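You operate a simulated robot arm through the tools that you are given. There is no shell and no other tool. Be economical: measure what you need, move in short steps, check, and stop when the job is done.

Carry out the task below with a simulated robot arm. There is one attempt and no reset: what you move stays moved.

## Task
Sticker the two laid wedges: Vanilla on the yellow one, Rose on the pink.
Fine: press each sticker on straight; both applicators go back; damage nothing. Set down upright: yellow sticker applicator, pink sticker applicator.

It is judged by the outcome, as a careful person would: the job done as asked, and still so three seconds after it is handed in. It fails if anything else is knocked over, pushed out of place, dropped, spilled or broken.

## Robot
A 7-joint arm with a two-finger parallel gripper, fixed in place. Base frame: the origin is at the foot of the arm, x ahead of it, y to its left, z up; the work surface is at about z = 720. Readings come in mm, degrees, newtons and seconds.
With the tool pointing down near the work surface it reaches from about 280 to 680 mm from the base axis. Its first joint turns from -66.0 to 66.0 degrees. Payload 1.57 kg.
The TCP is the grasp point between the finger pads, 30 mm short of the fingertips. In the tool frame z runs along the fingers and y along their closing line. Largest opening 110 mm; finger width 24, thickness 12; the body of the gripper, 48 by 112 mm, starts 78 mm behind the TCP.
Orientation is that of the tool frame in the base frame, as [roll, pitch, yaw] about the fixed x, y, z axes, in that order (R = Rz(yaw) Ry(pitch) Rx(roll)). With the fingers straight down and closing along the base's y, the tool's x points along the base's -x, its y along +y and its z along -z.

## Interface
- The arm moves only by the tool apply_moves. Its argument "increments" is text: rows parted by semicolons, each of 7 numbers parted by spaces: the shift along the tool's x, y, z in units of 50 mm (1.0 is 50 mm), then the turn, a rotation vector about the tool's x, y, z in units of 6 degrees (1.0 is 6 degrees), then the closure in counts, from 0 (fully open) to 255 (shut). In form: tx ty tz rx ry rz gripper; .... A call has 1 to 8 rows; each row shifts and turns the commanded pose from where the row before left it, along the tool's axes as they then stand. A call with a number of a shift or a turn outside -1 to 1 is refused whole. Each row takes 0.2 s and may step no farther than 50 mm and 8.6 degrees from the row before; otherwise, or with a gripper value out of range, the whole call is refused. A pose out of reach is approached as far as the arm can. The call stops where the force on the tool passes 40 N (or 10 N more than at its start, if that is more) or the arm is blocked; 0.2 s more then pass. Each finger travels about 108 mm/s and halts on what it meets, pressing with about 31 N; the grip force reading is that of the motor and also rises with nothing between the fingers. The clock runs only during rows and for 0.2 s after the last one: add rows that do not move to give the fingers time. It gives the time, the measured TCP pose, the force on the tool (base axes), the opening and the grip force at its end, in the units of the frame above (readings bear some noise), with the torque about the TCP (base axes, N m) and any sound that the robot's microphone picked up.
- Cameras (640 x 400 px; columns grow to the right, rows downward): "scene" is fixed at [178.8, -406.2, 1405.9]; the picture's right is [0.61, -0.79, 0.00], its down [-0.43, -0.34, -0.84] and it looks along [0.66, 0.51, -0.55] (base axes); focal length 315 px, centre (320, 200). "wrist" rides on the gripper at [70, 16, -141] in the tool frame; the picture's right is [-0.23, 0.97, 0.00], its down [-0.86, -0.20, -0.48] and it looks along [-0.47, -0.11, 0.88] (tool axes); focal length 222 px, centre (320, 200). There is no depth. A picture from a camera that has moved, and an enlarged one, comes with that camera's place and axes in the base frame and with its lens.
- camera(camera): a new picture of that camera. It takes no simulated time.
- enlarge(camera, box): a new picture of the part [left, top, right, bottom] of that camera's present view, enlarged. It takes no simulated time.
- close_job(): hands the job in; it is judged then, once.

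Work in short steps. Places have to be worked out from the pictures, the camera data and where the tool is seen: move nearer, look again, correct. Check each grasp and each placing, and mend what went wrong. You have 120 turns and 68 pictures in all, those below and enlarged ones among them. Open the gripper and draw the arm clear of the work before you hand the job in, unless the task says otherwise; then end with one line.

The tools are called by a JSON object that holds its "op" and its "data". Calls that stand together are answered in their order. apply_moves: Moves the arm, as the interface text tells. Its arguments: {"type":"object","properties":{"increments":{"type":"string"}},"required":["increments"]} The other tools are called the same way: camera (camera) takes a picture; enlarge (camera, box) takes an enlarged picture of a part of a camera's view; close_job () hands the job in.

At the start:

```text
clock: 0.0
position: [464.9, 100.7, 1078.7]
tool_rot: [179.9, 0.0, -180.0]
ft_force: [-0.6, -0.7, 0.3]
torque: [0.0, -0.01, 0.0]
width: 109.8
grip_force: 0.0
```

scene: 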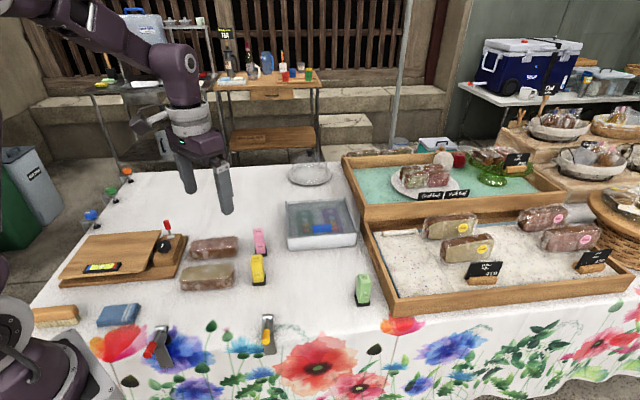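
wrist: 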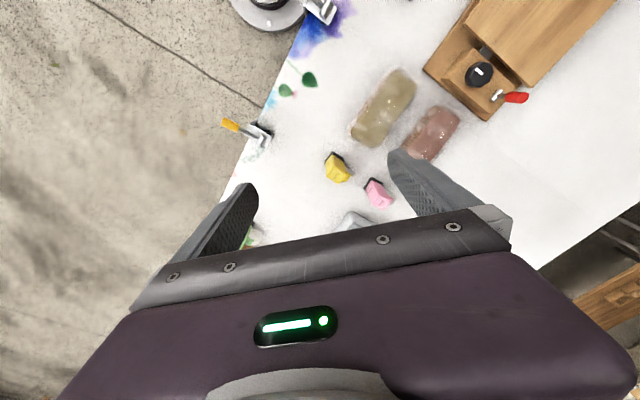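

I take closer looks at the wedges, the applicators, and the finished examples in the tray.

{"op": "enlarge", "data": {"camera": "scene", "box": [170, 210, 380, 340]}}

{"op": "enlarge", "data": {"camera": "scene", "box": [360, 140, 620, 300]}}

{"op": "enlarge", "data": {"camera": "wrist", "box": [300, 60, 480, 220]}}

```text
3.05 times, centred on (275, 275) of scene
camera zoom: at [178.8, -406.2, 1405.9], right [0.61, -0.79, 0.0], down [-0.43, -0.34, -0.84], along [0.66, 0.51, -0.55], focal length 959 px, centre (457, -29)
```

zoom: 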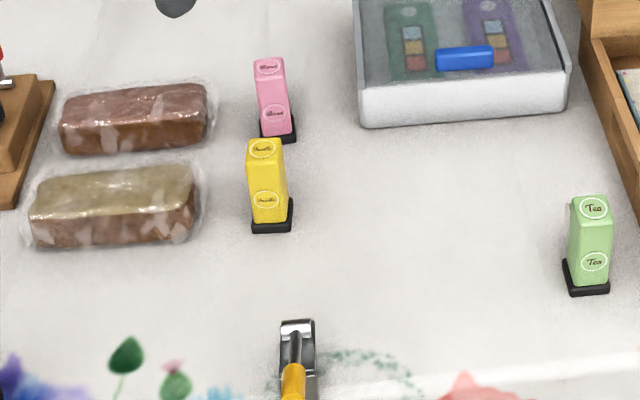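

```text
2.46 times, centred on (490, 220) of scene
camera zoom: at [178.8, -406.2, 1405.9], right [0.61, -0.79, 0.0], down [-0.43, -0.34, -0.84], along [0.66, 0.51, -0.55], focal length 774 px, centre (-98, 151)
```

zoom: 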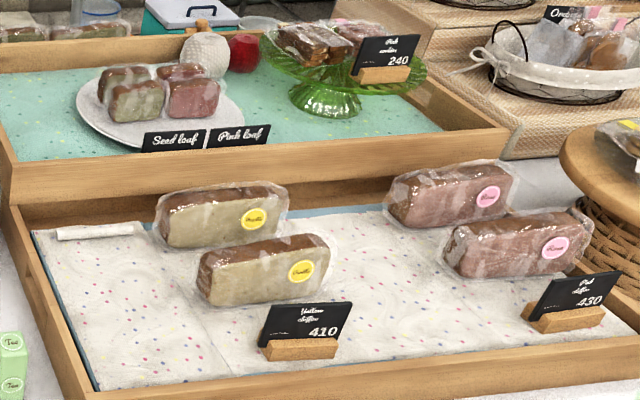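

```text
2.50 times, centred on (390, 140) of wrist
camera zoom: at [395.6, 116.7, 1218.2], right [0.23, 0.97, 0.0], down [0.86, -0.2, 0.48], along [0.47, -0.11, -0.88], focal length 555 px, centre (145, 350)
```

zoom: 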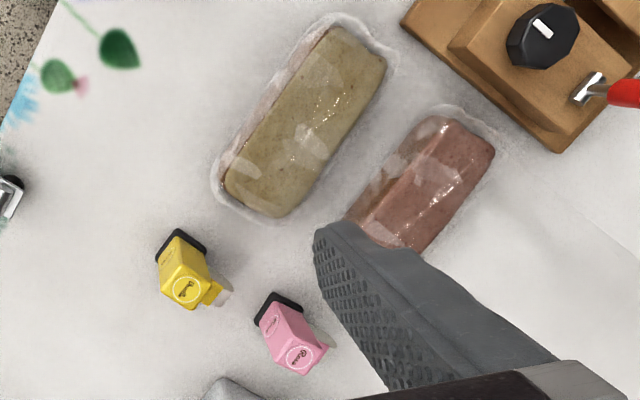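

Triangulating from both cameras puts the yellow applicator near (565,110), the pink near (650,190), the yellow wedge near (476,223) and the pink wedge near (545,317). I move lower and over for a closer look.

{"op": "apply_moves", "data": {"increments": "-0.5 0.5 0.5 0 0 0 0; -0.5 0.5 0.7 0 0 0 0; 0 0 0.7 0 0 0 0; 0 0 0.7 0 0 0 0; 0 0 0.4 0 0 0 0"}}

{"op": "camera", "data": {"camera": "wrist"}}

{"op": "enlarge", "data": {"camera": "wrist", "box": [260, 120, 420, 220]}}

```text
clock: 1.2
position: [517.2, 154.3, 929.3]
tool_rot: [180.0, 0.0, -179.8]
ft_force: [-0.9, -0.3, -0.5]
torque: [0.02, -0.02, 0.03]
width: 110.2
grip_force: 0.1
```

```text
62 pictures are left
camera wrist: at [448.2, 168.4, 1069.9], right [0.23, 0.97, 0.0], down [0.85, -0.2, 0.48], along [0.47, -0.11, -0.88], focal length 222 px, centre (320, 200)
```

wrist: 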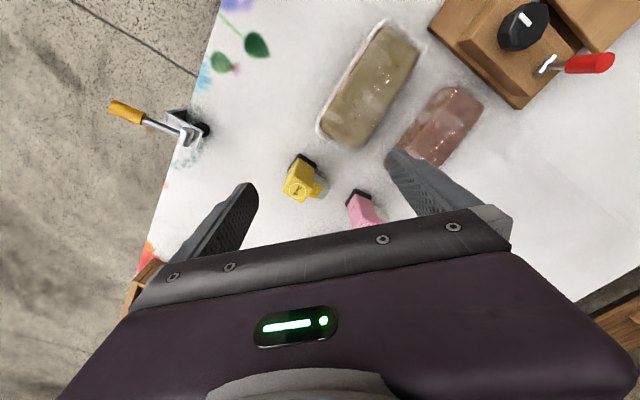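

```text
4.00 times, centred on (340, 170) of wrist
camera zoom: at [448.2, 168.4, 1069.9], right [0.23, 0.97, 0.0], down [0.85, -0.2, 0.48], along [0.47, -0.11, -0.88], focal length 888 px, centre (240, 320)
```

zoom: 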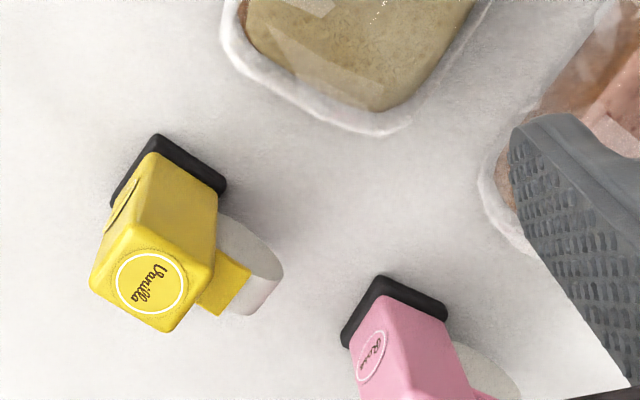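

The Vanilla applicator sits at about (567,111) with its flat sides at about 41°, and its top is near z 803. I move over it and turn the tool to match, then look.

{"op": "apply_moves", "data": {"increments": "-0.5 -0.43 0 0 0 0 0; -0.5 -0.43 0 0 0 0 0; 0 0 0 0 0 -1 0; 0 0 0 0 0 -1 0; 0 0 0 0 0 -1 0; 0 0 0 0 0 -1 0; 0 0 0 0 0 -1 0; 0 0 0 0 0 -1 0"}}

{"op": "camera", "data": {"camera": "wrist"}}

{"op": "camera", "data": {"camera": "scene"}}

```text
clock: 3.0
position: [566.3, 108.0, 927.2]
tool_rot: [180.0, 0.0, -143.8]
ft_force: [-0.5, 0.6, 0.8]
torque: [0.0, -0.02, 0.0]
width: 110.1
grip_force: 0.1
```

```text
60 pictures are left
camera wrist: at [499.8, 79.3, 1067.7], right [-0.39, 0.92, 0.0], down [0.81, 0.34, 0.48], along [0.44, 0.19, -0.88], focal length 222 px, centre (320, 200)
```

wrist: 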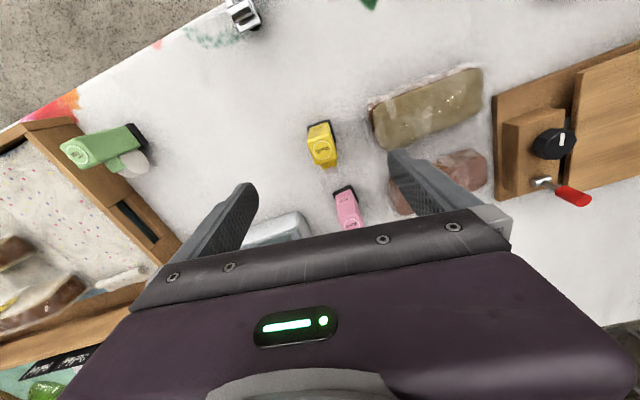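

```text
59 pictures are left
```

scene: 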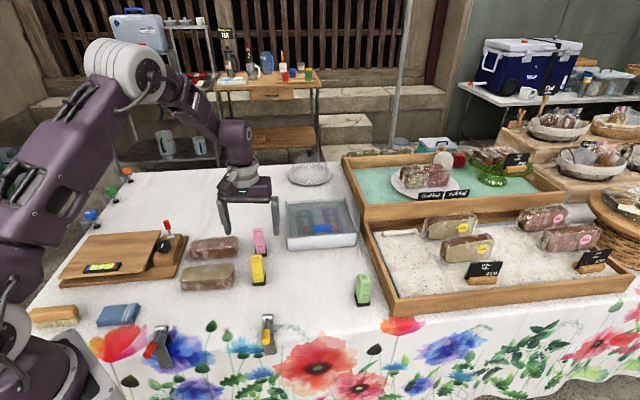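

Good view of the items here; I enlarge the yellow applicator and the wedges to measure.

{"op": "enlarge", "data": {"camera": "wrist", "box": [290, 110, 370, 160]}}

{"op": "enlarge", "data": {"camera": "wrist", "box": [360, 50, 500, 160]}}

{"op": "enlarge", "data": {"camera": "wrist", "box": [50, 110, 170, 190]}}

```text
8.00 times, centred on (330, 135) of wrist
camera zoom: at [499.8, 79.3, 1067.7], right [-0.39, 0.92, 0.0], down [0.81, 0.34, 0.48], along [0.44, 0.19, -0.88], focal length 1777 px, centre (240, 720)
```

zoom: 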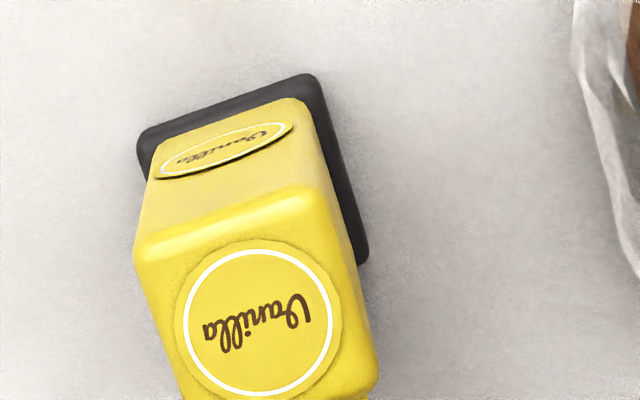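

```text
3.64 times, centred on (430, 105) of wrist
camera zoom: at [499.8, 79.3, 1067.7], right [-0.39, 0.92, 0.0], down [0.81, 0.34, 0.48], along [0.44, 0.19, -0.88], focal length 808 px, centre (-80, 546)
```

zoom: 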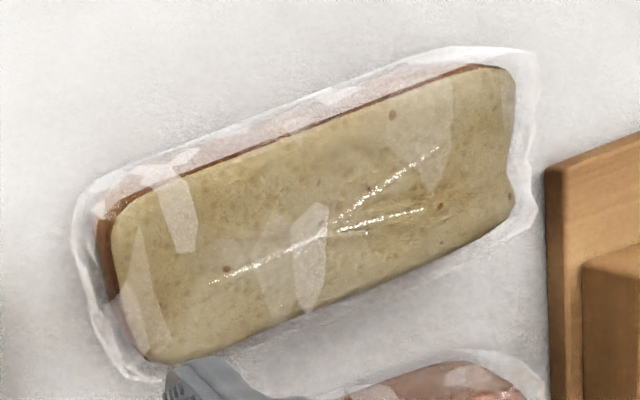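

```text
5.00 times, centred on (110, 150) of wrist
camera zoom: at [499.8, 79.3, 1067.7], right [-0.39, 0.92, 0.0], down [0.81, 0.34, 0.48], along [0.44, 0.19, -0.88], focal length 1111 px, centre (1370, 450)
```

zoom: 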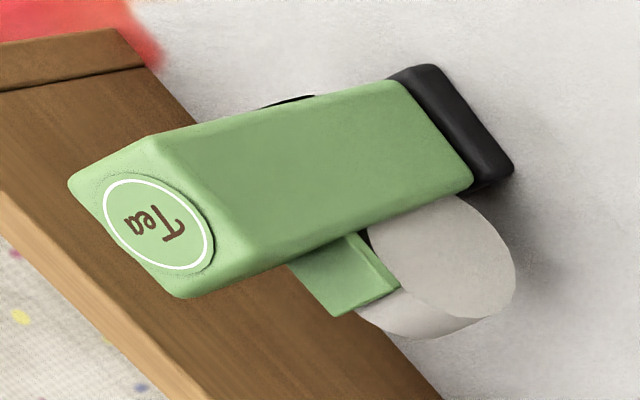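

I check how the finished examples carry their stickers (orientation relative to the crust).

{"op": "enlarge", "data": {"camera": "scene", "box": [415, 205, 505, 270]}}

{"op": "enlarge", "data": {"camera": "scene", "box": [170, 225, 290, 300]}}

```text
6.15 times, centred on (460, 238) of scene
camera zoom: at [178.8, -406.2, 1405.9], right [0.61, -0.79, 0.0], down [-0.43, -0.34, -0.84], along [0.66, 0.51, -0.55], focal length 1936 px, centre (-542, -31)
```

zoom: 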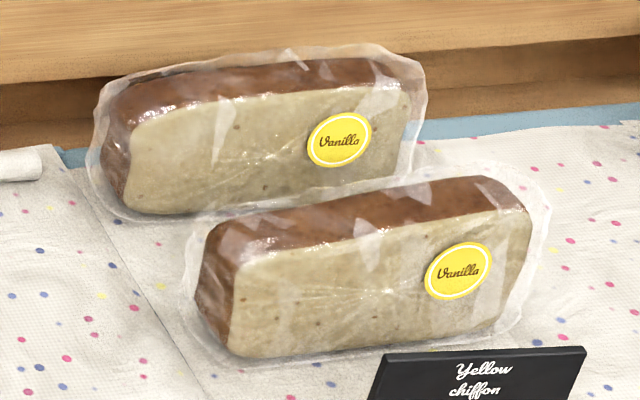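

```text
5.33 times, centred on (230, 262) of scene
camera zoom: at [178.8, -406.2, 1405.9], right [0.61, -0.79, 0.0], down [-0.43, -0.34, -0.84], along [0.66, 0.51, -0.55], focal length 1678 px, centre (800, -133)
```

zoom: 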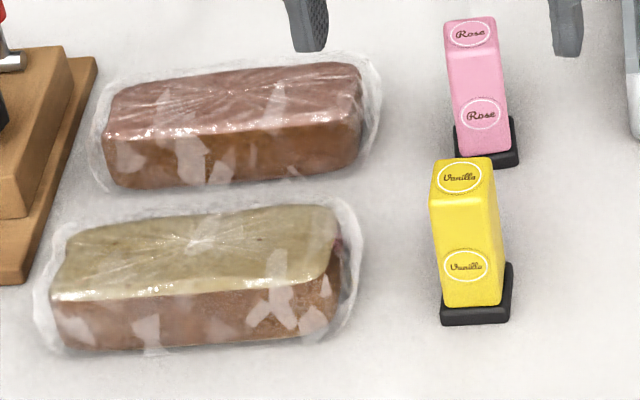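

The examples have text along the wedge's length, at about 3/4 along; the applicator already nearly matches the wedge's direction. I narrow the fingers to clear the wedge's bag, align, and descend to just above the applicator.

{"op": "apply_moves", "data": {"increments": "0 0 0 0 0 -0.83 116; -0.053 0.06 0 0 0 0 116; 0 0 0.5 0 0 0 116; 0 0 0.5 0 0 0 116; 0 0 0.5 0 0 0 116; 0 0 0 0 0 0 116"}}

{"op": "camera", "data": {"camera": "wrist"}}

{"op": "enlarge", "data": {"camera": "scene", "box": [170, 190, 320, 300]}}

```text
clock: 4.4
position: [563.6, 112.0, 850.9]
tool_rot: [179.9, 0.0, -138.9]
ft_force: [0.1, 0.3, 0.5]
torque: [0.0, 0.0, 0.01]
width: 60.0
grip_force: 0.1
```

```text
53 pictures are left
camera wrist: at [500.4, 78.3, 991.5], right [-0.47, 0.88, 0.0], down [0.78, 0.41, 0.48], along [0.42, 0.22, -0.88], focal length 222 px, centre (320, 200)
```

wrist: 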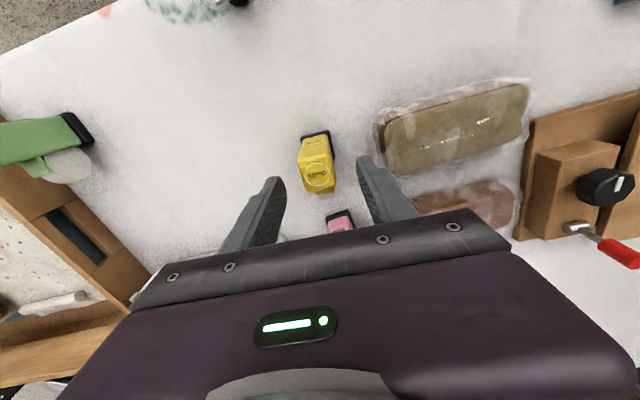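

```text
3.64 times, centred on (245, 245) of scene
camera zoom: at [178.8, -406.2, 1405.9], right [0.61, -0.79, 0.0], down [-0.43, -0.34, -0.84], along [0.66, 0.51, -0.55], focal length 1144 px, centre (593, 36)
```

zoom: 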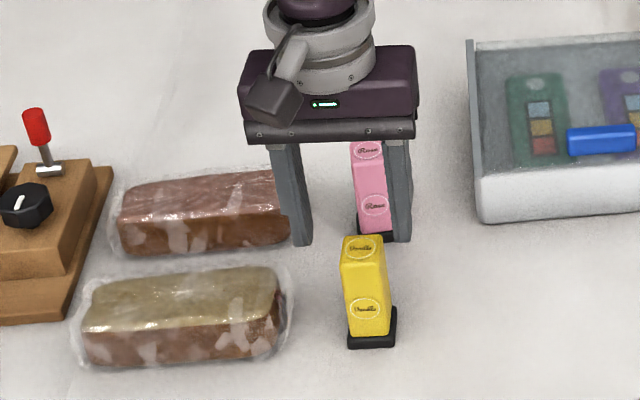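

Applicator is between the fingers in plan; I make a small correction and descend to z≈775, watching forces.

{"op": "apply_moves", "data": {"increments": "-0.066 -0.04 0 0 0 0 116; 0 0 0.4 0 0 0 116; 0 0 0.4 0 0 0 116; 0 0 0.4 0 0 0 116; 0 0 0.3 0 0 0 116; 0 0 0 0 0 0 116"}}

{"op": "camera", "data": {"camera": "wrist"}}

{"op": "enlarge", "data": {"camera": "scene", "box": [190, 200, 320, 300]}}

```text
clock: 5.8
position: [567.0, 113.1, 777.8]
tool_rot: [-179.9, 0.0, -139.1]
ft_force: [-0.4, 0.3, 0.5]
torque: [-0.03, 0.01, 0.02]
width: 59.8
grip_force: 0.0
```

```text
51 pictures are left
camera wrist: at [503.9, 78.7, 918.5], right [-0.47, 0.88, 0.0], down [0.78, 0.41, 0.48], along [0.42, 0.22, -0.88], focal length 222 px, centre (320, 200)
```

wrist: 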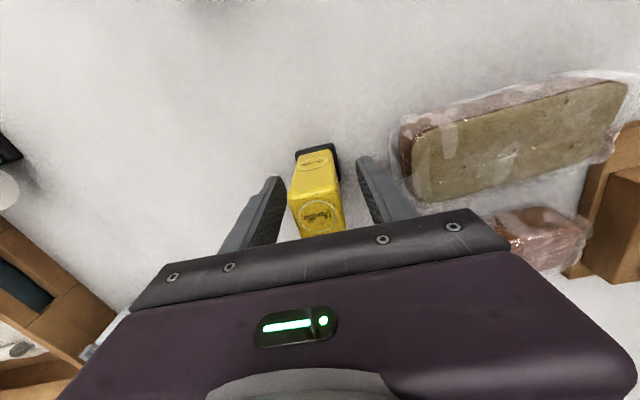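

```text
4.00 times, centred on (255, 250) of scene
camera zoom: at [178.8, -406.2, 1405.9], right [0.61, -0.79, 0.0], down [-0.43, -0.34, -0.84], along [0.66, 0.51, -0.55], focal length 1258 px, centre (580, 0)
```

zoom: 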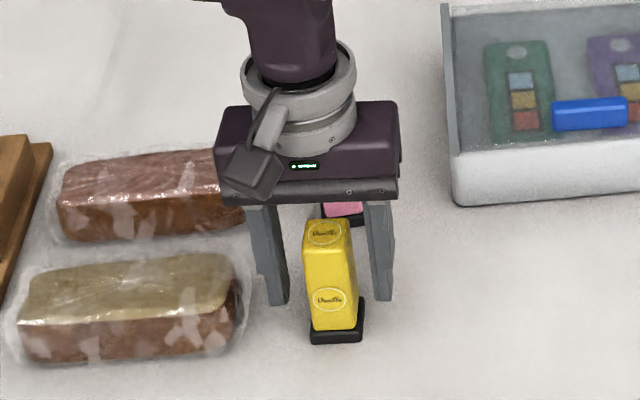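

Geometry checks out: applicator centred between the pads. I close the fingers.

{"op": "apply_moves", "data": {"increments": "0 0 0 0 0 0 150; 0 0 0 0 0 0 170; 0 0 0 0 0 0 200; 0 0 0 0 0 0 255; 0 0 0 0 0 0 255"}}

{"op": "enlarge", "data": {"camera": "scene", "box": [190, 200, 320, 300]}}

```text
clock: 7.0
position: [566.8, 113.0, 778.3]
tool_rot: [179.9, 0.1, -139.0]
ft_force: [0.3, -0.7, 0.4]
torque: [0.01, 0.01, -0.03]
width: 29.6
grip_force: 31.0
```

```text
4.00 times, centred on (255, 250) of scene
camera zoom: at [178.8, -406.3, 1405.9], right [0.61, -0.79, 0.0], down [-0.43, -0.34, -0.84], along [0.66, 0.51, -0.55], focal length 1258 px, centre (580, 0)
```

zoom: 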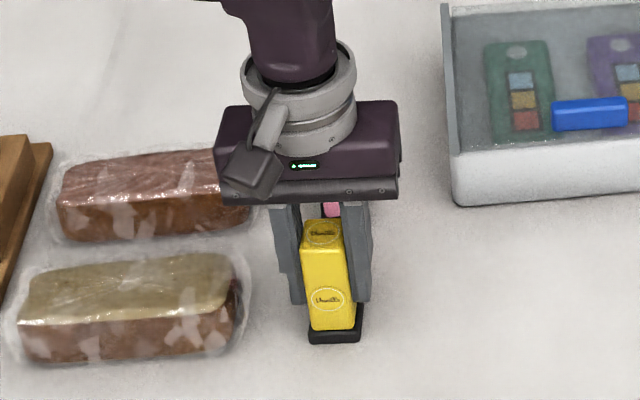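

Gripped at 29.6 mm with the applicator bottom 58 mm under the TCP. I lift straight up 80 mm and check it.

{"op": "apply_moves", "data": {"increments": "0 0 -0.2 0 0 0 255; 0 0 -0.4 0 0 0 255; 0 0 -0.5 0 0 0 255; 0 0 -0.5 0 0 0 255; 0 0 0 0 0 0 255"}}

{"op": "enlarge", "data": {"camera": "scene", "box": [170, 180, 320, 300]}}

```text
clock: 8.2
position: [568.4, 114.8, 859.5]
tool_rot: [180.0, 0.0, -139.0]
ft_force: [0.1, -0.1, -1.7]
torque: [0.02, 0.0, 0.01]
width: 29.0
grip_force: 30.9
```

```text
3.33 times, centred on (245, 240) of scene
camera zoom: at [178.8, -406.2, 1405.9], right [0.61, -0.79, 0.0], down [-0.43, -0.34, -0.84], along [0.66, 0.51, -0.55], focal length 1049 px, centre (570, 67)
```

zoom: 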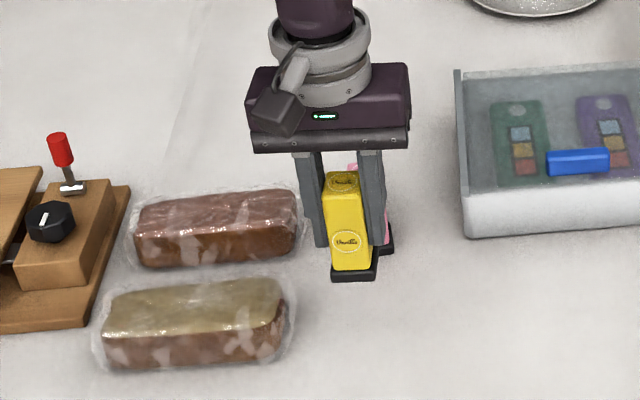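

Lifted cleanly. I turn 3.3° to the wedge's axis and move over the right-hand part of the yellow wedge, staying high.

{"op": "apply_moves", "data": {"increments": "0 0 0 0 0 -0.55 255; -0.087 0.73 0 0 0 0 255; -0.087 0.73 0 0 0 0 255; -0.087 0.73 0 0 0 0 255; 0 0 0 0 0 0 255; 0 0 0 0 0 0 255"}}

{"op": "camera", "data": {"camera": "wrist"}}

{"op": "enlarge", "data": {"camera": "scene", "box": [150, 200, 290, 300]}}

```text
clock: 9.6
position: [500.6, 203.4, 858.7]
tool_rot: [180.0, 0.0, -135.7]
ft_force: [1.1, -0.1, -2.5]
torque: [-0.01, 0.01, 0.0]
width: 29.7
grip_force: 30.8
```

```text
47 pictures are left
camera wrist: at [439.7, 165.1, 999.2], right [-0.52, 0.86, 0.0], down [0.75, 0.45, 0.48], along [0.41, 0.25, -0.88], focal length 222 px, centre (320, 200)
```

wrist: 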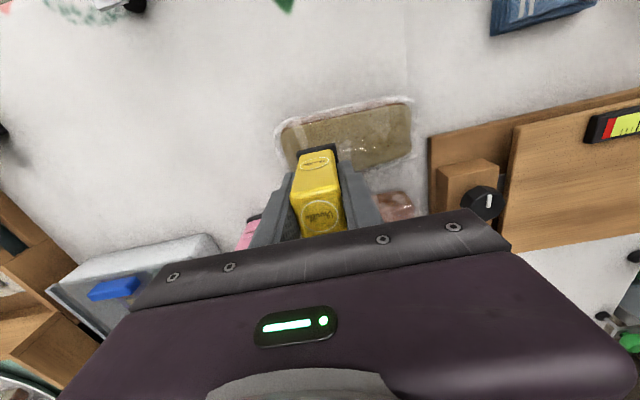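

```text
4.00 times, centred on (220, 250) of scene
camera zoom: at [178.8, -406.2, 1405.9], right [0.61, -0.79, 0.0], down [-0.43, -0.34, -0.84], along [0.66, 0.51, -0.55], focal length 1258 px, centre (720, 0)
```

zoom: 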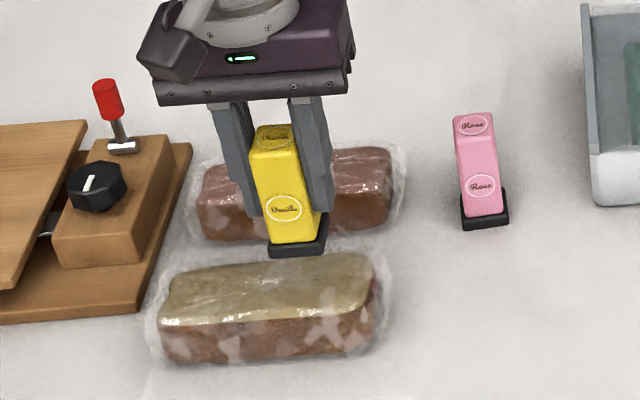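

I enlarge to verify the wedge's axis and the landing spot.

{"op": "enlarge", "data": {"camera": "wrist", "box": [260, 80, 430, 190]}}

```text
3.64 times, centred on (345, 135) of wrist
camera zoom: at [439.7, 165.1, 999.2], right [-0.52, 0.86, 0.0], down [0.75, 0.45, 0.48], along [0.41, 0.25, -0.88], focal length 808 px, centre (229, 436)
```

zoom: 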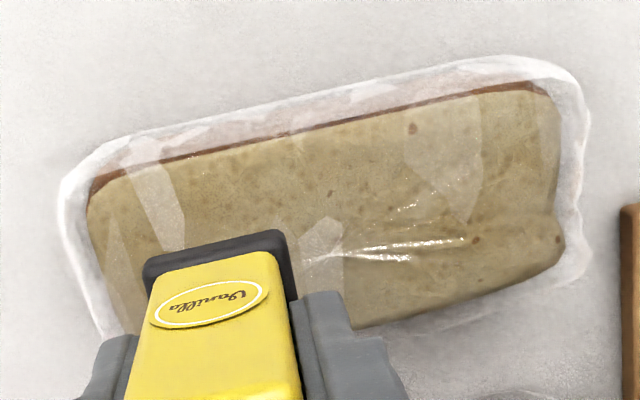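

Pad edge and wedge edge are parallel, and the landing spot is mid-width at about 25% from the right end. I lower toward the surface.

{"op": "apply_moves", "data": {"increments": "0 0 0.3 0 0 0 255; 0 0 0.3 0 0 0 255; 0 0 0.1 0 0 0 255; 0 0 0 0 0 0 255"}}

{"op": "enlarge", "data": {"camera": "scene", "box": [150, 200, 290, 300]}}

```text
clock: 10.6
position: [501.4, 201.6, 824.5]
tool_rot: [-179.9, 0.1, -135.8]
ft_force: [-1.2, -0.8, 10.0]
torque: [-0.07, 0.3, -0.01]
width: 29.5
grip_force: 30.6
```

```text
4.00 times, centred on (220, 250) of scene
camera zoom: at [178.6, -406.3, 1405.9], right [0.61, -0.79, 0.0], down [-0.43, -0.34, -0.84], along [0.66, 0.51, -0.55], focal length 1258 px, centre (720, 0)
```

zoom: 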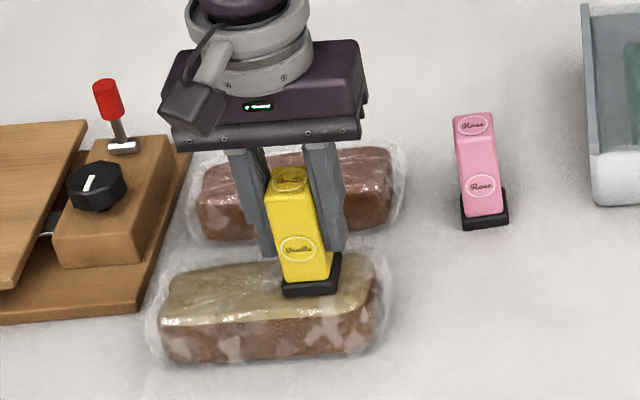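

Contact came early (bottom at z≈766, 10 N) with torque showing pressure on the pad's near edge, and feature triangulation suggests the face slopes down away from the crust. I lift off and check the face.

{"op": "apply_moves", "data": {"increments": "0 0 -0.1 0 0 0 255; 0 0 -0.4 0 0 0 255; 0 0 -0.5 0 0 0 255; 0 -0.6 -0.3 0 0 0 255; 0 -0.6 0 0 0 0 255; 0 0 0 0 0 0 255"}}

{"op": "enlarge", "data": {"camera": "wrist", "box": [320, 80, 480, 180]}}

{"op": "enlarge", "data": {"camera": "scene", "box": [170, 220, 280, 300]}}

```text
clock: 12.0
position: [545.0, 156.4, 890.5]
tool_rot: [-180.0, 0.0, -135.7]
ft_force: [0.5, -0.7, -2.0]
torque: [0.02, -0.01, 0.03]
width: 29.9
grip_force: 30.8
```

```text
4.00 times, centred on (400, 130) of wrist
camera zoom: at [483.9, 117.8, 1031.0], right [-0.52, 0.86, 0.0], down [0.75, 0.46, 0.48], along [0.41, 0.25, -0.88], focal length 888 px, centre (0, 480)
```

zoom: 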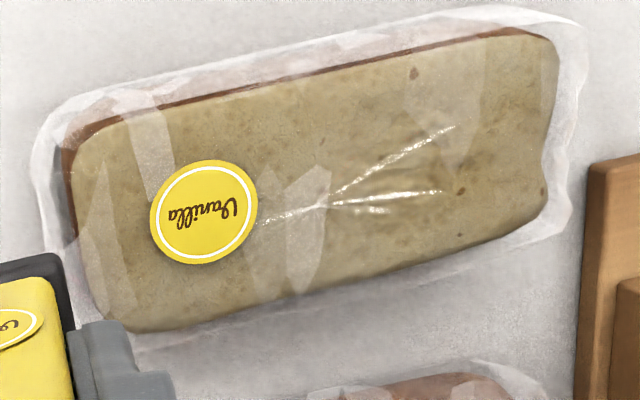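

```text
5.00 times, centred on (225, 260) of scene
camera zoom: at [178.8, -406.3, 1405.9], right [0.61, -0.79, 0.0], down [-0.43, -0.34, -0.84], along [0.66, 0.51, -0.55], focal length 1573 px, centre (795, -100)
```

zoom: 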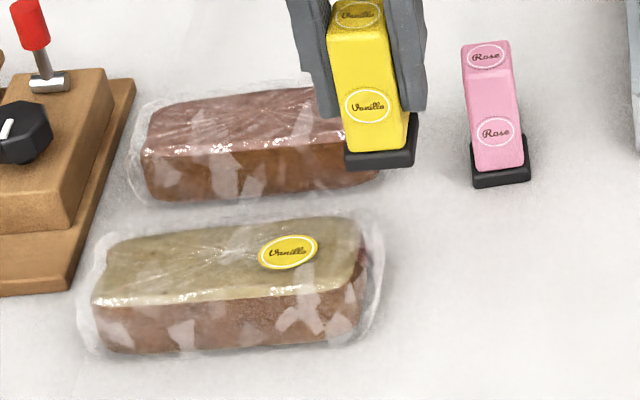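

The Vanilla sticker was dispensed at that touch. I inspect how flush it lies.

{"op": "enlarge", "data": {"camera": "wrist", "box": [350, 112, 392, 150]}}

{"op": "enlarge", "data": {"camera": "scene", "box": [215, 262, 245, 282]}}

```text
10.53 times, centred on (371, 131) of wrist
camera zoom: at [483.9, 117.8, 1031.0], right [-0.52, 0.86, 0.0], down [0.75, 0.46, 0.48], along [0.41, 0.25, -0.88], focal length 2338 px, centre (-217, 926)
```

zoom: 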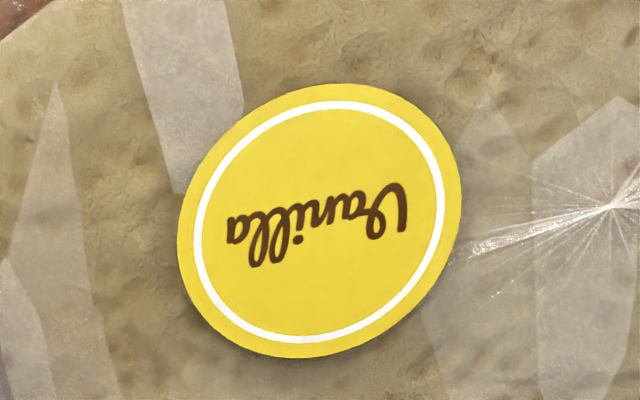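

```text
16.00 times, centred on (230, 272) of scene
camera zoom: at [178.8, -406.3, 1405.9], right [0.61, -0.79, 0.0], down [-0.43, -0.34, -0.84], along [0.66, 0.51, -0.55], focal length 5034 px, centre (1760, -952)
```

zoom: 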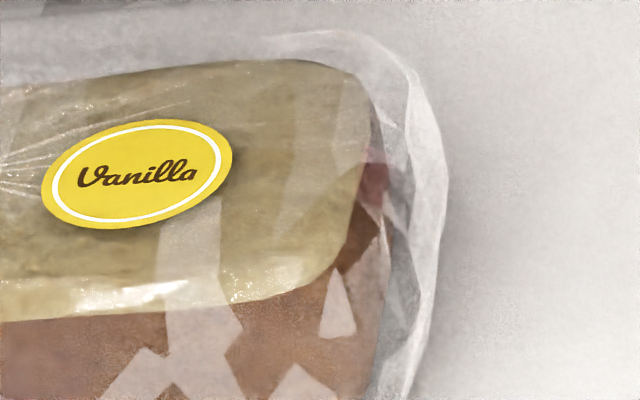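

The sticker lies flat, along the wedge, text upright. I return the applicator above its original spot at its original yaw.

{"op": "apply_moves", "data": {"increments": "0 0 0 0 0 0.55 255; 0.12 -0.471 0 0 0 0 255; 0.12 -0.471 0 0 0 0 255; 0 0 0.5 0 0 0 255; 0 0 0.5 0 0 0 255; 0 0 0.5 0 0 0 255; 0 0 0.4 0 0 0 255; 0 0 0 0 0 0 255"}}

```text
clock: 13.8
position: [568.0, 111.8, 793.3]
tool_rot: [180.0, 0.0, -139.0]
ft_force: [0.1, -0.4, -1.2]
torque: [-0.02, 0.02, -0.04]
width: 29.6
grip_force: 31.1
```

At z 793 above its spot; I lower the last 15 mm gently.

{"op": "apply_moves", "data": {"increments": "0 0 0.16 0 0 0 255; 0 0 0.06 0 0 0 255; 0 0 0.03 0 0 0 255; 0 0 0.03 0 0 0 255; 0 0 0 0 0 0 255"}}

```text
clock: 15.0
position: [566.0, 112.8, 778.9]
tool_rot: [180.0, 0.1, -139.0]
ft_force: [-0.3, 0.4, -1.9]
torque: [0.04, 0.01, 0.0]
width: 29.5
grip_force: 31.1
```

No contact yet; I go 0.5 mm further.

{"op": "apply_moves", "data": {"increments": "0 0 0.012 0 0 0 255; 0 0 0 0 0 0 255"}}

```text
clock: 15.6
position: [565.7, 113.1, 779.4]
tool_rot: [179.9, 0.0, -139.0]
ft_force: [-0.8, -0.8, -0.8]
torque: [-0.01, -0.01, -0.01]
width: 29.5
grip_force: 30.7
```

Still above the grip height of 778; another 1 mm.

{"op": "apply_moves", "data": {"increments": "0 0 0.012 0 0 0 255; 0 0 0.01 0 0 0 255; 0 0 0 0 0 0 255"}}

{"op": "enlarge", "data": {"camera": "scene", "box": [235, 245, 285, 295]}}

```text
clock: 16.4
position: [566.3, 114.5, 778.1]
tool_rot: [-179.9, 0.2, -139.2]
ft_force: [-0.7, -1.9, 11.2]
torque: [-0.02, 0.15, 0.0]
width: 29.9
grip_force: 31.0
```

```text
8.00 times, centred on (260, 270) of scene
camera zoom: at [178.6, -406.3, 1405.9], right [0.61, -0.79, 0.0], down [-0.43, -0.34, -0.84], along [0.66, 0.51, -0.55], focal length 2517 px, centre (800, -360)
```

zoom: 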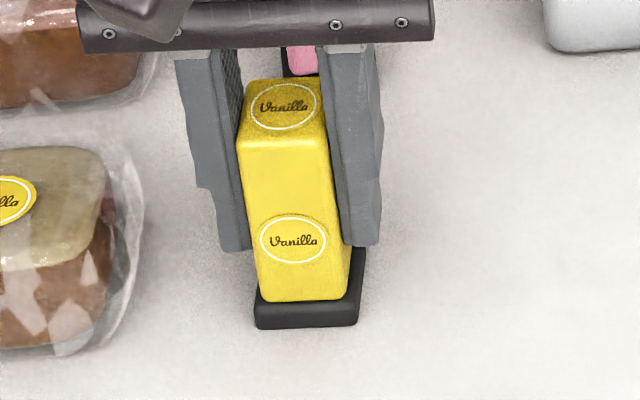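

Contact confirmed. I ease up slightly and open the fingers just to 60 mm.

{"op": "apply_moves", "data": {"increments": "0 0 -0.012 0 0 0 255; 0 0 0 0 0 0 190; 0 0 0 0 0 0 160; 0 0 0 0 0 0 116; 0 0 0 0 0 0 116; 0 0 0 0 0 0 116"}}

{"op": "enlarge", "data": {"camera": "scene", "box": [190, 200, 320, 300]}}

```text
clock: 17.8
position: [565.9, 114.2, 778.1]
tool_rot: [-179.9, 0.0, -139.0]
ft_force: [-0.4, -0.3, -0.4]
torque: [-0.01, 0.02, -0.04]
width: 60.0
grip_force: 0.1
```

```text
4.00 times, centred on (255, 250) of scene
camera zoom: at [178.8, -406.2, 1405.9], right [0.61, -0.79, 0.0], down [-0.43, -0.34, -0.84], along [0.66, 0.51, -0.55], focal length 1258 px, centre (580, 0)
```

zoom: 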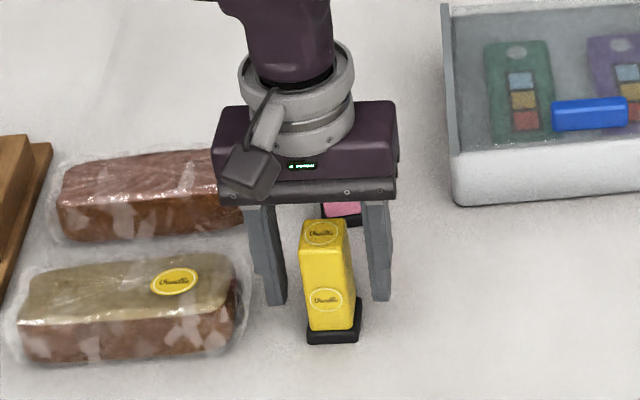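

Yellow applicator stands upright in its place. I rise and move toward the pink applicator to measure it.

{"op": "apply_moves", "data": {"increments": "0 0 -0.4 0 0 0 116; 0 0 -0.8 0 0 0 116; 0 0 -1 0 0 0 116; -0.75 0.07 -0.3 0 0 0 116; -0.8 0.07 0 0 0 0 116; 0 0 0 0 0 0 116"}}

{"op": "camera", "data": {"camera": "wrist"}}

{"op": "enlarge", "data": {"camera": "wrist", "box": [280, 110, 370, 180]}}

{"op": "enlarge", "data": {"camera": "wrist", "box": [350, 80, 490, 180]}}

```text
clock: 19.2
position: [618.3, 169.5, 902.3]
tool_rot: [-179.9, 0.0, -139.0]
ft_force: [-1.0, -0.2, -0.7]
torque: [-0.05, -0.04, -0.03]
width: 60.1
grip_force: 0.0
```

```text
37 pictures are left
camera wrist: at [555.5, 135.7, 1042.0], right [-0.47, 0.88, 0.0], down [0.78, 0.41, 0.48], along [0.42, 0.22, -0.88], focal length 222 px, centre (320, 200)
```

wrist: 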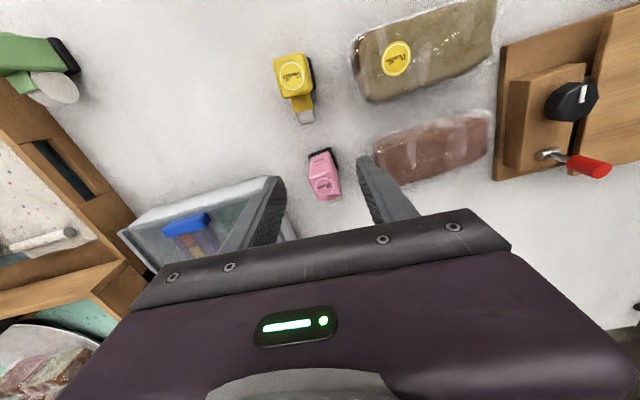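

```text
5.71 times, centred on (325, 145) of wrist
camera zoom: at [555.5, 135.7, 1042.0], right [-0.47, 0.88, 0.0], down [0.78, 0.41, 0.48], along [0.42, 0.22, -0.88], focal length 1269 px, centre (291, 514)
```

zoom: 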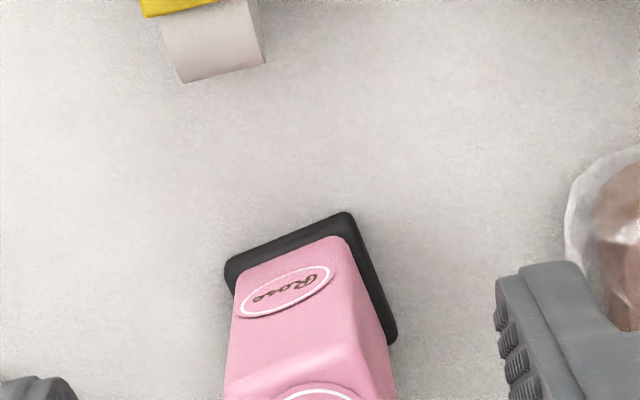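

```text
4.00 times, centred on (420, 130) of wrist
camera zoom: at [555.5, 135.7, 1042.0], right [-0.47, 0.88, 0.0], down [0.78, 0.41, 0.48], along [0.42, 0.22, -0.88], focal length 888 px, centre (-80, 480)
```

zoom: 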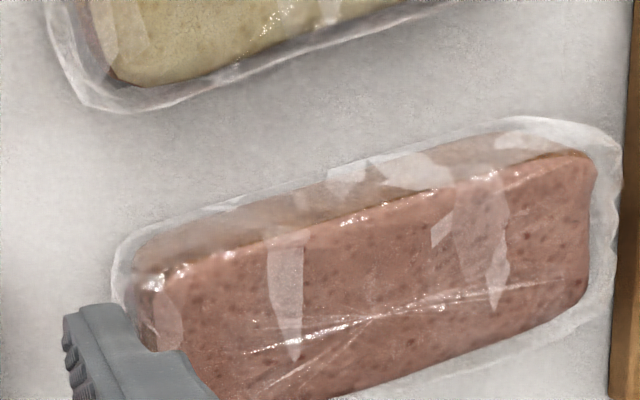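

Pink applicator at about (648,190.5), sides at 50°. I align over it and descend to 850 to check reach.

{"op": "apply_moves", "data": {"increments": "0 0 0 0 0 -0.76 130; 0 0 0 0 0 -0.77 130; -0.35 -0.094 0 0 0 0 130; -0.35 -0.094 0 0 0 0 130; 0 0 0.5 0 0 0 130; 0 0 0.54 0 0 0 130; 0 0 0 0 0 0 130; 0 0 0 0 0 0 130"}}

{"op": "camera", "data": {"camera": "wrist"}}

{"op": "enlarge", "data": {"camera": "scene", "box": [190, 160, 340, 290]}}

```text
clock: 21.0
position: [649.7, 192.0, 850.6]
tool_rot: [180.0, 0.0, -129.8]
ft_force: [-0.8, 0.5, 0.3]
torque: [-0.01, 0.05, -0.03]
width: 53.6
grip_force: 0.0
```

```text
34 pictures are left
camera wrist: at [592.2, 146.8, 990.8], right [-0.6, 0.8, 0.0], down [0.7, 0.53, 0.48], along [0.38, 0.29, -0.88], focal length 222 px, centre (320, 200)
```

wrist: 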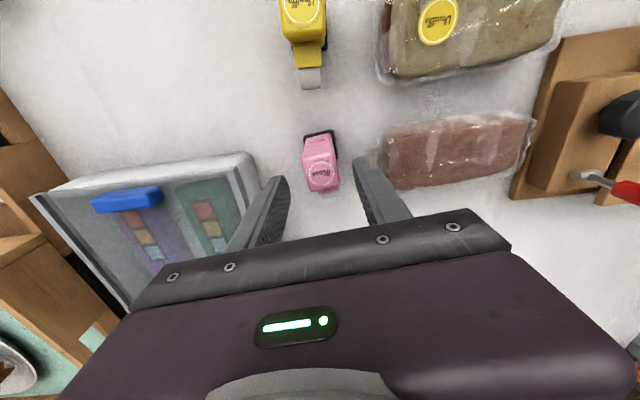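

```text
3.08 times, centred on (265, 225) of scene
camera zoom: at [178.8, -406.2, 1405.9], right [0.61, -0.79, 0.0], down [-0.43, -0.34, -0.84], along [0.66, 0.51, -0.55], focal length 968 px, centre (489, 123)
```

zoom: 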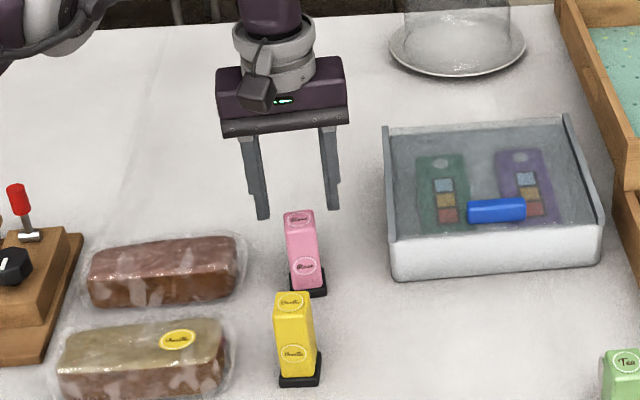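

The top centre matches the TCP. I descend to 778.

{"op": "apply_moves", "data": {"increments": "0 0 0.4 0 0 0 130; 0 0 0.4 0 0 0 130; 0 0 0.4 0 0 0 130; 0 0 0.25 0 0 0 130; 0 0 0 0 0 0 130"}}

{"op": "camera", "data": {"camera": "wrist"}}

```text
clock: 22.2
position: [649.5, 188.9, 777.5]
tool_rot: [180.0, 0.0, -129.8]
ft_force: [0.3, -0.2, -0.2]
torque: [0.02, 0.0, -0.04]
width: 53.8
grip_force: 0.0
```

```text
32 pictures are left
camera wrist: at [593.4, 145.6, 918.1], right [-0.6, 0.8, 0.0], down [0.7, 0.53, 0.48], along [0.38, 0.29, -0.88], focal length 222 px, centre (320, 200)
```

wrist: 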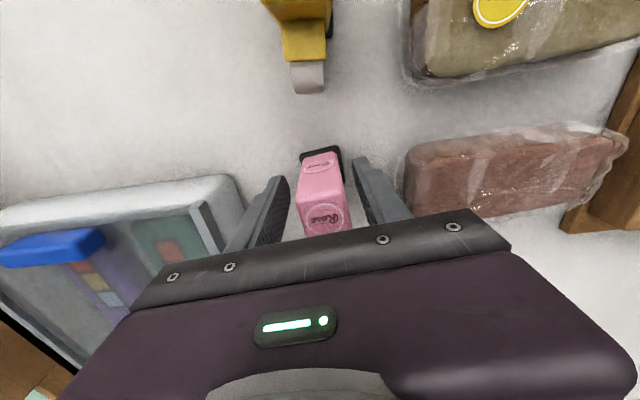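

Fingers straddle the pink applicator; I close on it.

{"op": "apply_moves", "data": {"increments": "0 0 0 0 0 0 155; 0 0 0 0 0 0 175; 0 0 0 0 0 0 200; 0 0 0 0 0 0 255; 0 0 0 0 0 0 255"}}

{"op": "enlarge", "data": {"camera": "scene", "box": [210, 180, 310, 260]}}

```text
clock: 23.4
position: [650.2, 188.7, 777.8]
tool_rot: [-180.0, 0.1, -129.8]
ft_force: [0.5, -0.8, 0.2]
torque: [0.0, -0.02, 0.01]
width: 29.5
grip_force: 30.9
```

```text
5.00 times, centred on (260, 220) of scene
camera zoom: at [178.8, -406.2, 1405.9], right [0.61, -0.79, 0.0], down [-0.43, -0.34, -0.84], along [0.66, 0.51, -0.55], focal length 1573 px, centre (620, 100)
```

zoom: 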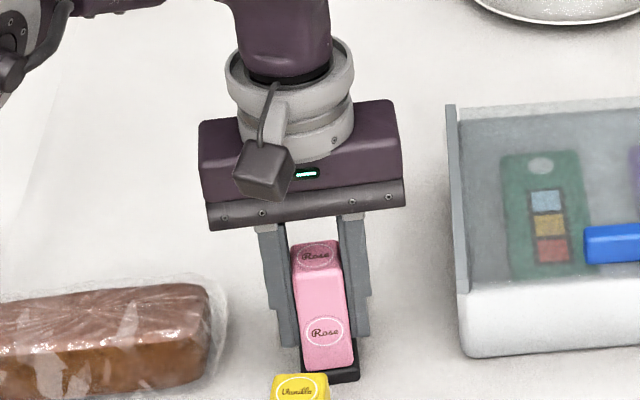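

Pink gripped at (650,189,777.8), yaw −129.8. I lift 90 mm, move partway over the pink wedge and look at the wedge for axis and slope.

{"op": "apply_moves", "data": {"increments": "0 0 -0.2 0 0 0 255; 0 0 -0.6 0 0 0 255; 0 0 -1 0 0 0 255; 0 0 0 0 0 0.78 255; 0 0.4 0 0 0 0 255; 0 0 0 0 0 0 255"}}

{"op": "enlarge", "data": {"camera": "wrist", "box": [330, 80, 500, 190]}}

{"op": "enlarge", "data": {"camera": "scene", "box": [170, 190, 310, 300]}}

```text
clock: 24.8
position: [636.1, 207.2, 869.4]
tool_rot: [180.0, 0.0, -134.5]
ft_force: [0.2, 0.1, -1.1]
torque: [-0.03, 0.0, 0.02]
width: 29.3
grip_force: 31.0
```

```text
3.64 times, centred on (415, 135) of wrist
camera zoom: at [575.8, 166.8, 1009.2], right [-0.54, 0.84, 0.0], down [0.74, 0.47, 0.48], along [0.4, 0.26, -0.88], focal length 808 px, centre (-26, 436)
```

zoom: 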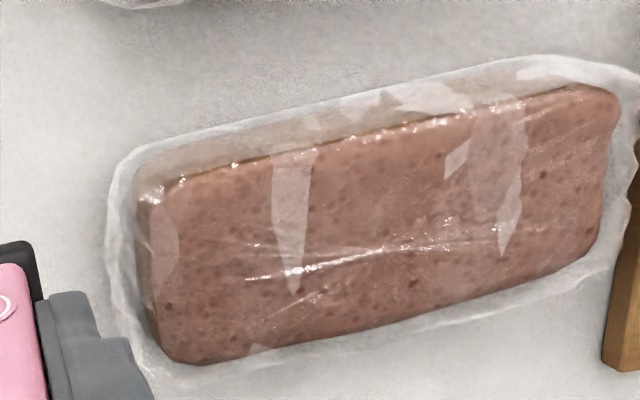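

```text
3.64 times, centred on (240, 245) of scene
camera zoom: at [178.8, -406.2, 1405.9], right [0.61, -0.79, 0.0], down [-0.43, -0.34, -0.84], along [0.66, 0.51, -0.55], focal length 1144 px, centre (611, 36)
```

zoom: 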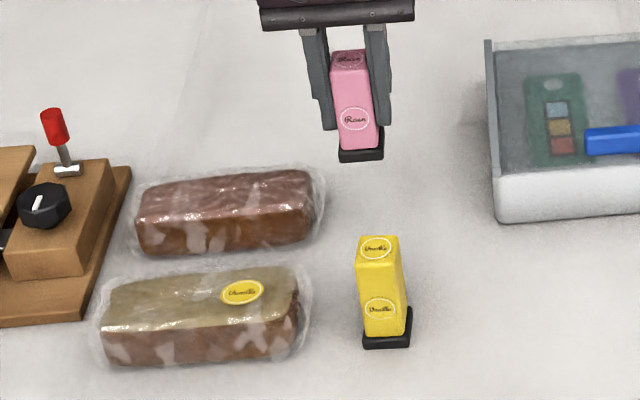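

The pink wedge's axis is about 136.8°, and the target point is near (584.7,285). The yellow sticker's ellipse confirms a face slope of ~10°, so I align, move over, and tilt 10° about the finger line to meet the face squarely.

{"op": "apply_moves", "data": {"increments": "0 0 0 0 0 -0.22 255; -0.245 0.6 0 0 0 0 255; -0.245 0.6 0 0 0 0 255; -0.246 0.61 0 0 0 0 255; 0 0 0 0 0.83 0 255; 0 0 0 0 0.84 0 255; 0 0 0 0 0 0 255; 0 0 0 0 0 0 255"}}

{"op": "enlarge", "data": {"camera": "wrist", "box": [240, 80, 430, 200]}}

{"op": "enlarge", "data": {"camera": "scene", "box": [170, 190, 270, 270]}}

```text
clock: 26.6
position: [573.7, 281.8, 867.0]
tool_rot: [-179.9, -10.0, -133.1]
ft_force: [0.5, 0.7, -1.0]
torque: [-0.02, 0.04, -0.01]
width: 29.5
grip_force: 31.1
out of reach, approached as far as the arm can: row 6
```

```text
3.33 times, centred on (335, 140) of wrist
camera zoom: at [532.1, 259.1, 1016.9], right [-0.56, 0.83, -0.04], down [0.78, 0.54, 0.32], along [0.29, 0.15, -0.95], focal length 740 px, centre (270, 400)
```

zoom: 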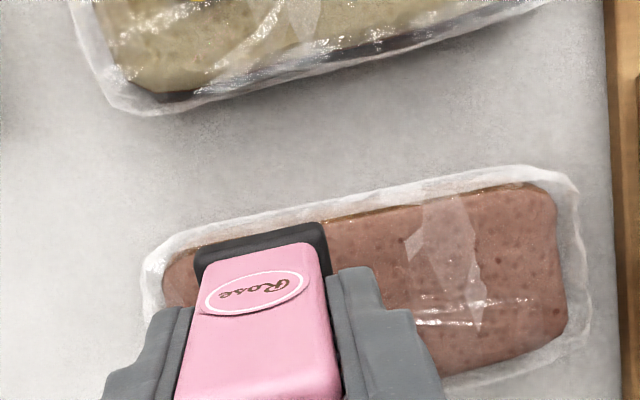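

```text
5.00 times, centred on (220, 230) of scene
camera zoom: at [178.8, -406.2, 1405.9], right [0.61, -0.79, 0.0], down [-0.43, -0.34, -0.84], along [0.66, 0.51, -0.55], focal length 1573 px, centre (820, 50)
```

zoom: 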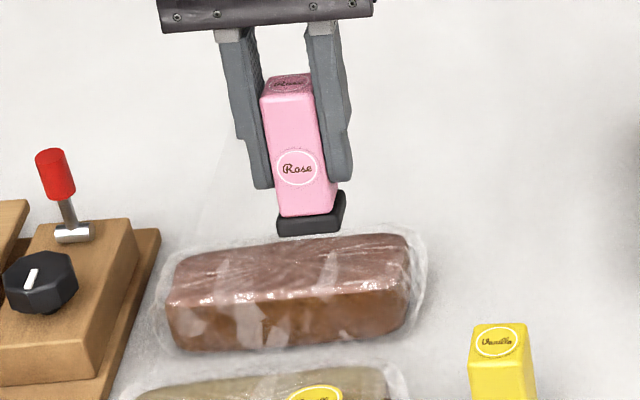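

The 10° tilt runs out of reach here. I back off to 5° of tilt and read where the arm stands.

{"op": "apply_moves", "data": {"increments": "0 0 0 0 -0.83 0 255; 0 0 0 0 0 0 255; 0 0 0 0 0 0 255"}}

```text
clock: 27.4
position: [573.1, 280.0, 865.6]
tool_rot: [-179.9, -5.0, -133.3]
ft_force: [0.5, 0.4, -1.0]
torque: [-0.01, -0.04, 0.0]
width: 29.8
grip_force: 30.9
```

At 5° tilt and within reach, I shift to just above the target point.

{"op": "apply_moves", "data": {"increments": "-0.2 -0.05 0 0 0 0 255; -0.208 -0.052 0 0 0 0 255; 0 0 0.24 0 0 0 255; 0 0 0.238 0 0 0 255; 0 0 0 0 0 0 255"}}

{"op": "enlarge", "data": {"camera": "wrist", "box": [240, 80, 430, 200]}}

{"op": "enlarge", "data": {"camera": "scene", "box": [170, 190, 270, 270]}}

```text
clock: 28.6
position: [590.9, 288.9, 840.4]
tool_rot: [-179.9, -5.0, -133.3]
ft_force: [1.4, -0.2, -1.2]
torque: [-0.01, 0.0, 0.03]
width: 29.6
grip_force: 30.5
```

```text
3.33 times, centred on (335, 140) of wrist
camera zoom: at [540.1, 257.6, 986.2], right [-0.56, 0.83, -0.02], down [0.76, 0.52, 0.4], along [0.34, 0.21, -0.92], focal length 740 px, centre (270, 400)
```

zoom: 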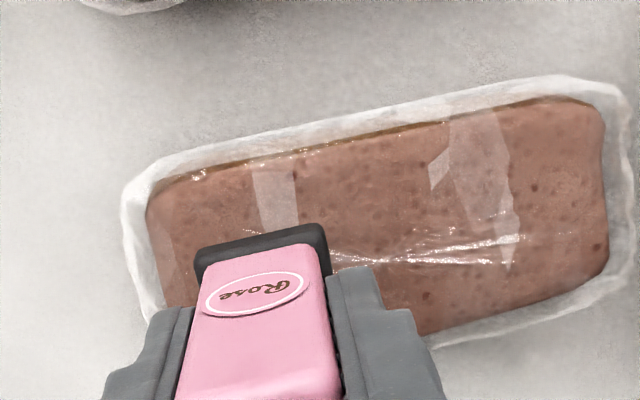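

```text
5.00 times, centred on (220, 230) of scene
camera zoom: at [178.8, -406.2, 1405.9], right [0.61, -0.79, 0.0], down [-0.43, -0.34, -0.84], along [0.66, 0.51, -0.55], focal length 1573 px, centre (820, 50)
```

zoom: 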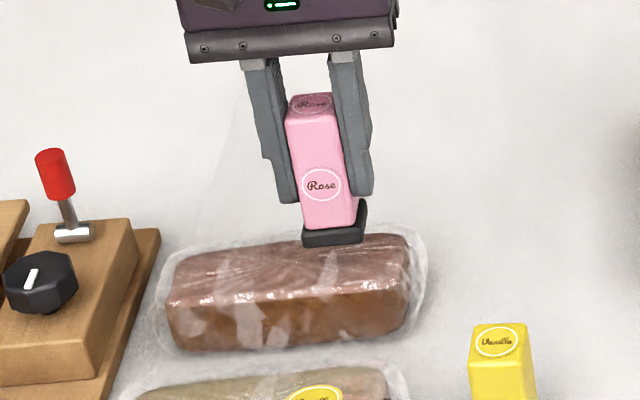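

Pad is over the right spot; I make a 1.2° yaw trim and go down 14 mm along the tool axis.

{"op": "apply_moves", "data": {"increments": "0 0 0 0 0 -0.2 255; 0 0 0.14 0 0 0 255; 0 0 0.14 0 0 0 255; 0 0 0 0 0 0 255"}}

```text
clock: 29.6
position: [588.4, 288.5, 827.5]
tool_rot: [179.9, -4.9, -131.9]
ft_force: [0.2, 1.1, -1.3]
torque: [0.02, 0.07, -0.01]
width: 29.6
grip_force: 31.0
```

No contact yet; I creep down 3 mm.

{"op": "apply_moves", "data": {"increments": "0 0 0.03 0 0 0 255; 0 0 0.03 0 0 0 255; 0 0 0 0 0 0 255"}}

```text
clock: 30.4
position: [590.4, 288.7, 823.0]
tool_rot: [180.0, -5.0, -131.9]
ft_force: [0.9, 0.3, -1.1]
torque: [0.0, 0.02, -0.02]
width: 29.8
grip_force: 30.9
```

Still free; another 1.5 mm in small steps.

{"op": "apply_moves", "data": {"increments": "0 0 0.015 0 0 0 255; 0 0 0.015 0 0 0 255; 0 0 0 0 0 0 255"}}

```text
clock: 31.2
position: [588.1, 288.9, 821.0]
tool_rot: [179.9, -5.1, -131.9]
ft_force: [0.8, -0.2, -1.9]
torque: [-0.04, -0.01, -0.01]
width: 29.6
grip_force: 31.3
```

Still free; continue with 1.5 mm.

{"op": "apply_moves", "data": {"increments": "0 0 0.015 0 0 0 255; 0 0 0.015 0 0 0 255; 0 0 0 0 0 0 255"}}

```text
clock: 32.0
position: [589.4, 289.1, 820.5]
tool_rot: [179.9, -5.0, -132.0]
ft_force: [-1.2, 2.0, 7.8]
torque: [0.1, 0.28, -0.06]
width: 29.5
grip_force: 30.7
```

Contact at about 9 N. A slight further 0.3 mm to reach a firm press, then lift along the tool axis.

{"op": "apply_moves", "data": {"increments": "0 0 0.008 0 0 0 255; 0 0 0 0 0 0 255"}}

```text
clock: 32.6
position: [590.0, 289.2, 820.5]
tool_rot: [180.0, -4.9, -132.0]
ft_force: [0.5, 2.9, 16.8]
torque: [0.08, 0.37, -0.07]
width: 29.5
grip_force: 31.1
```

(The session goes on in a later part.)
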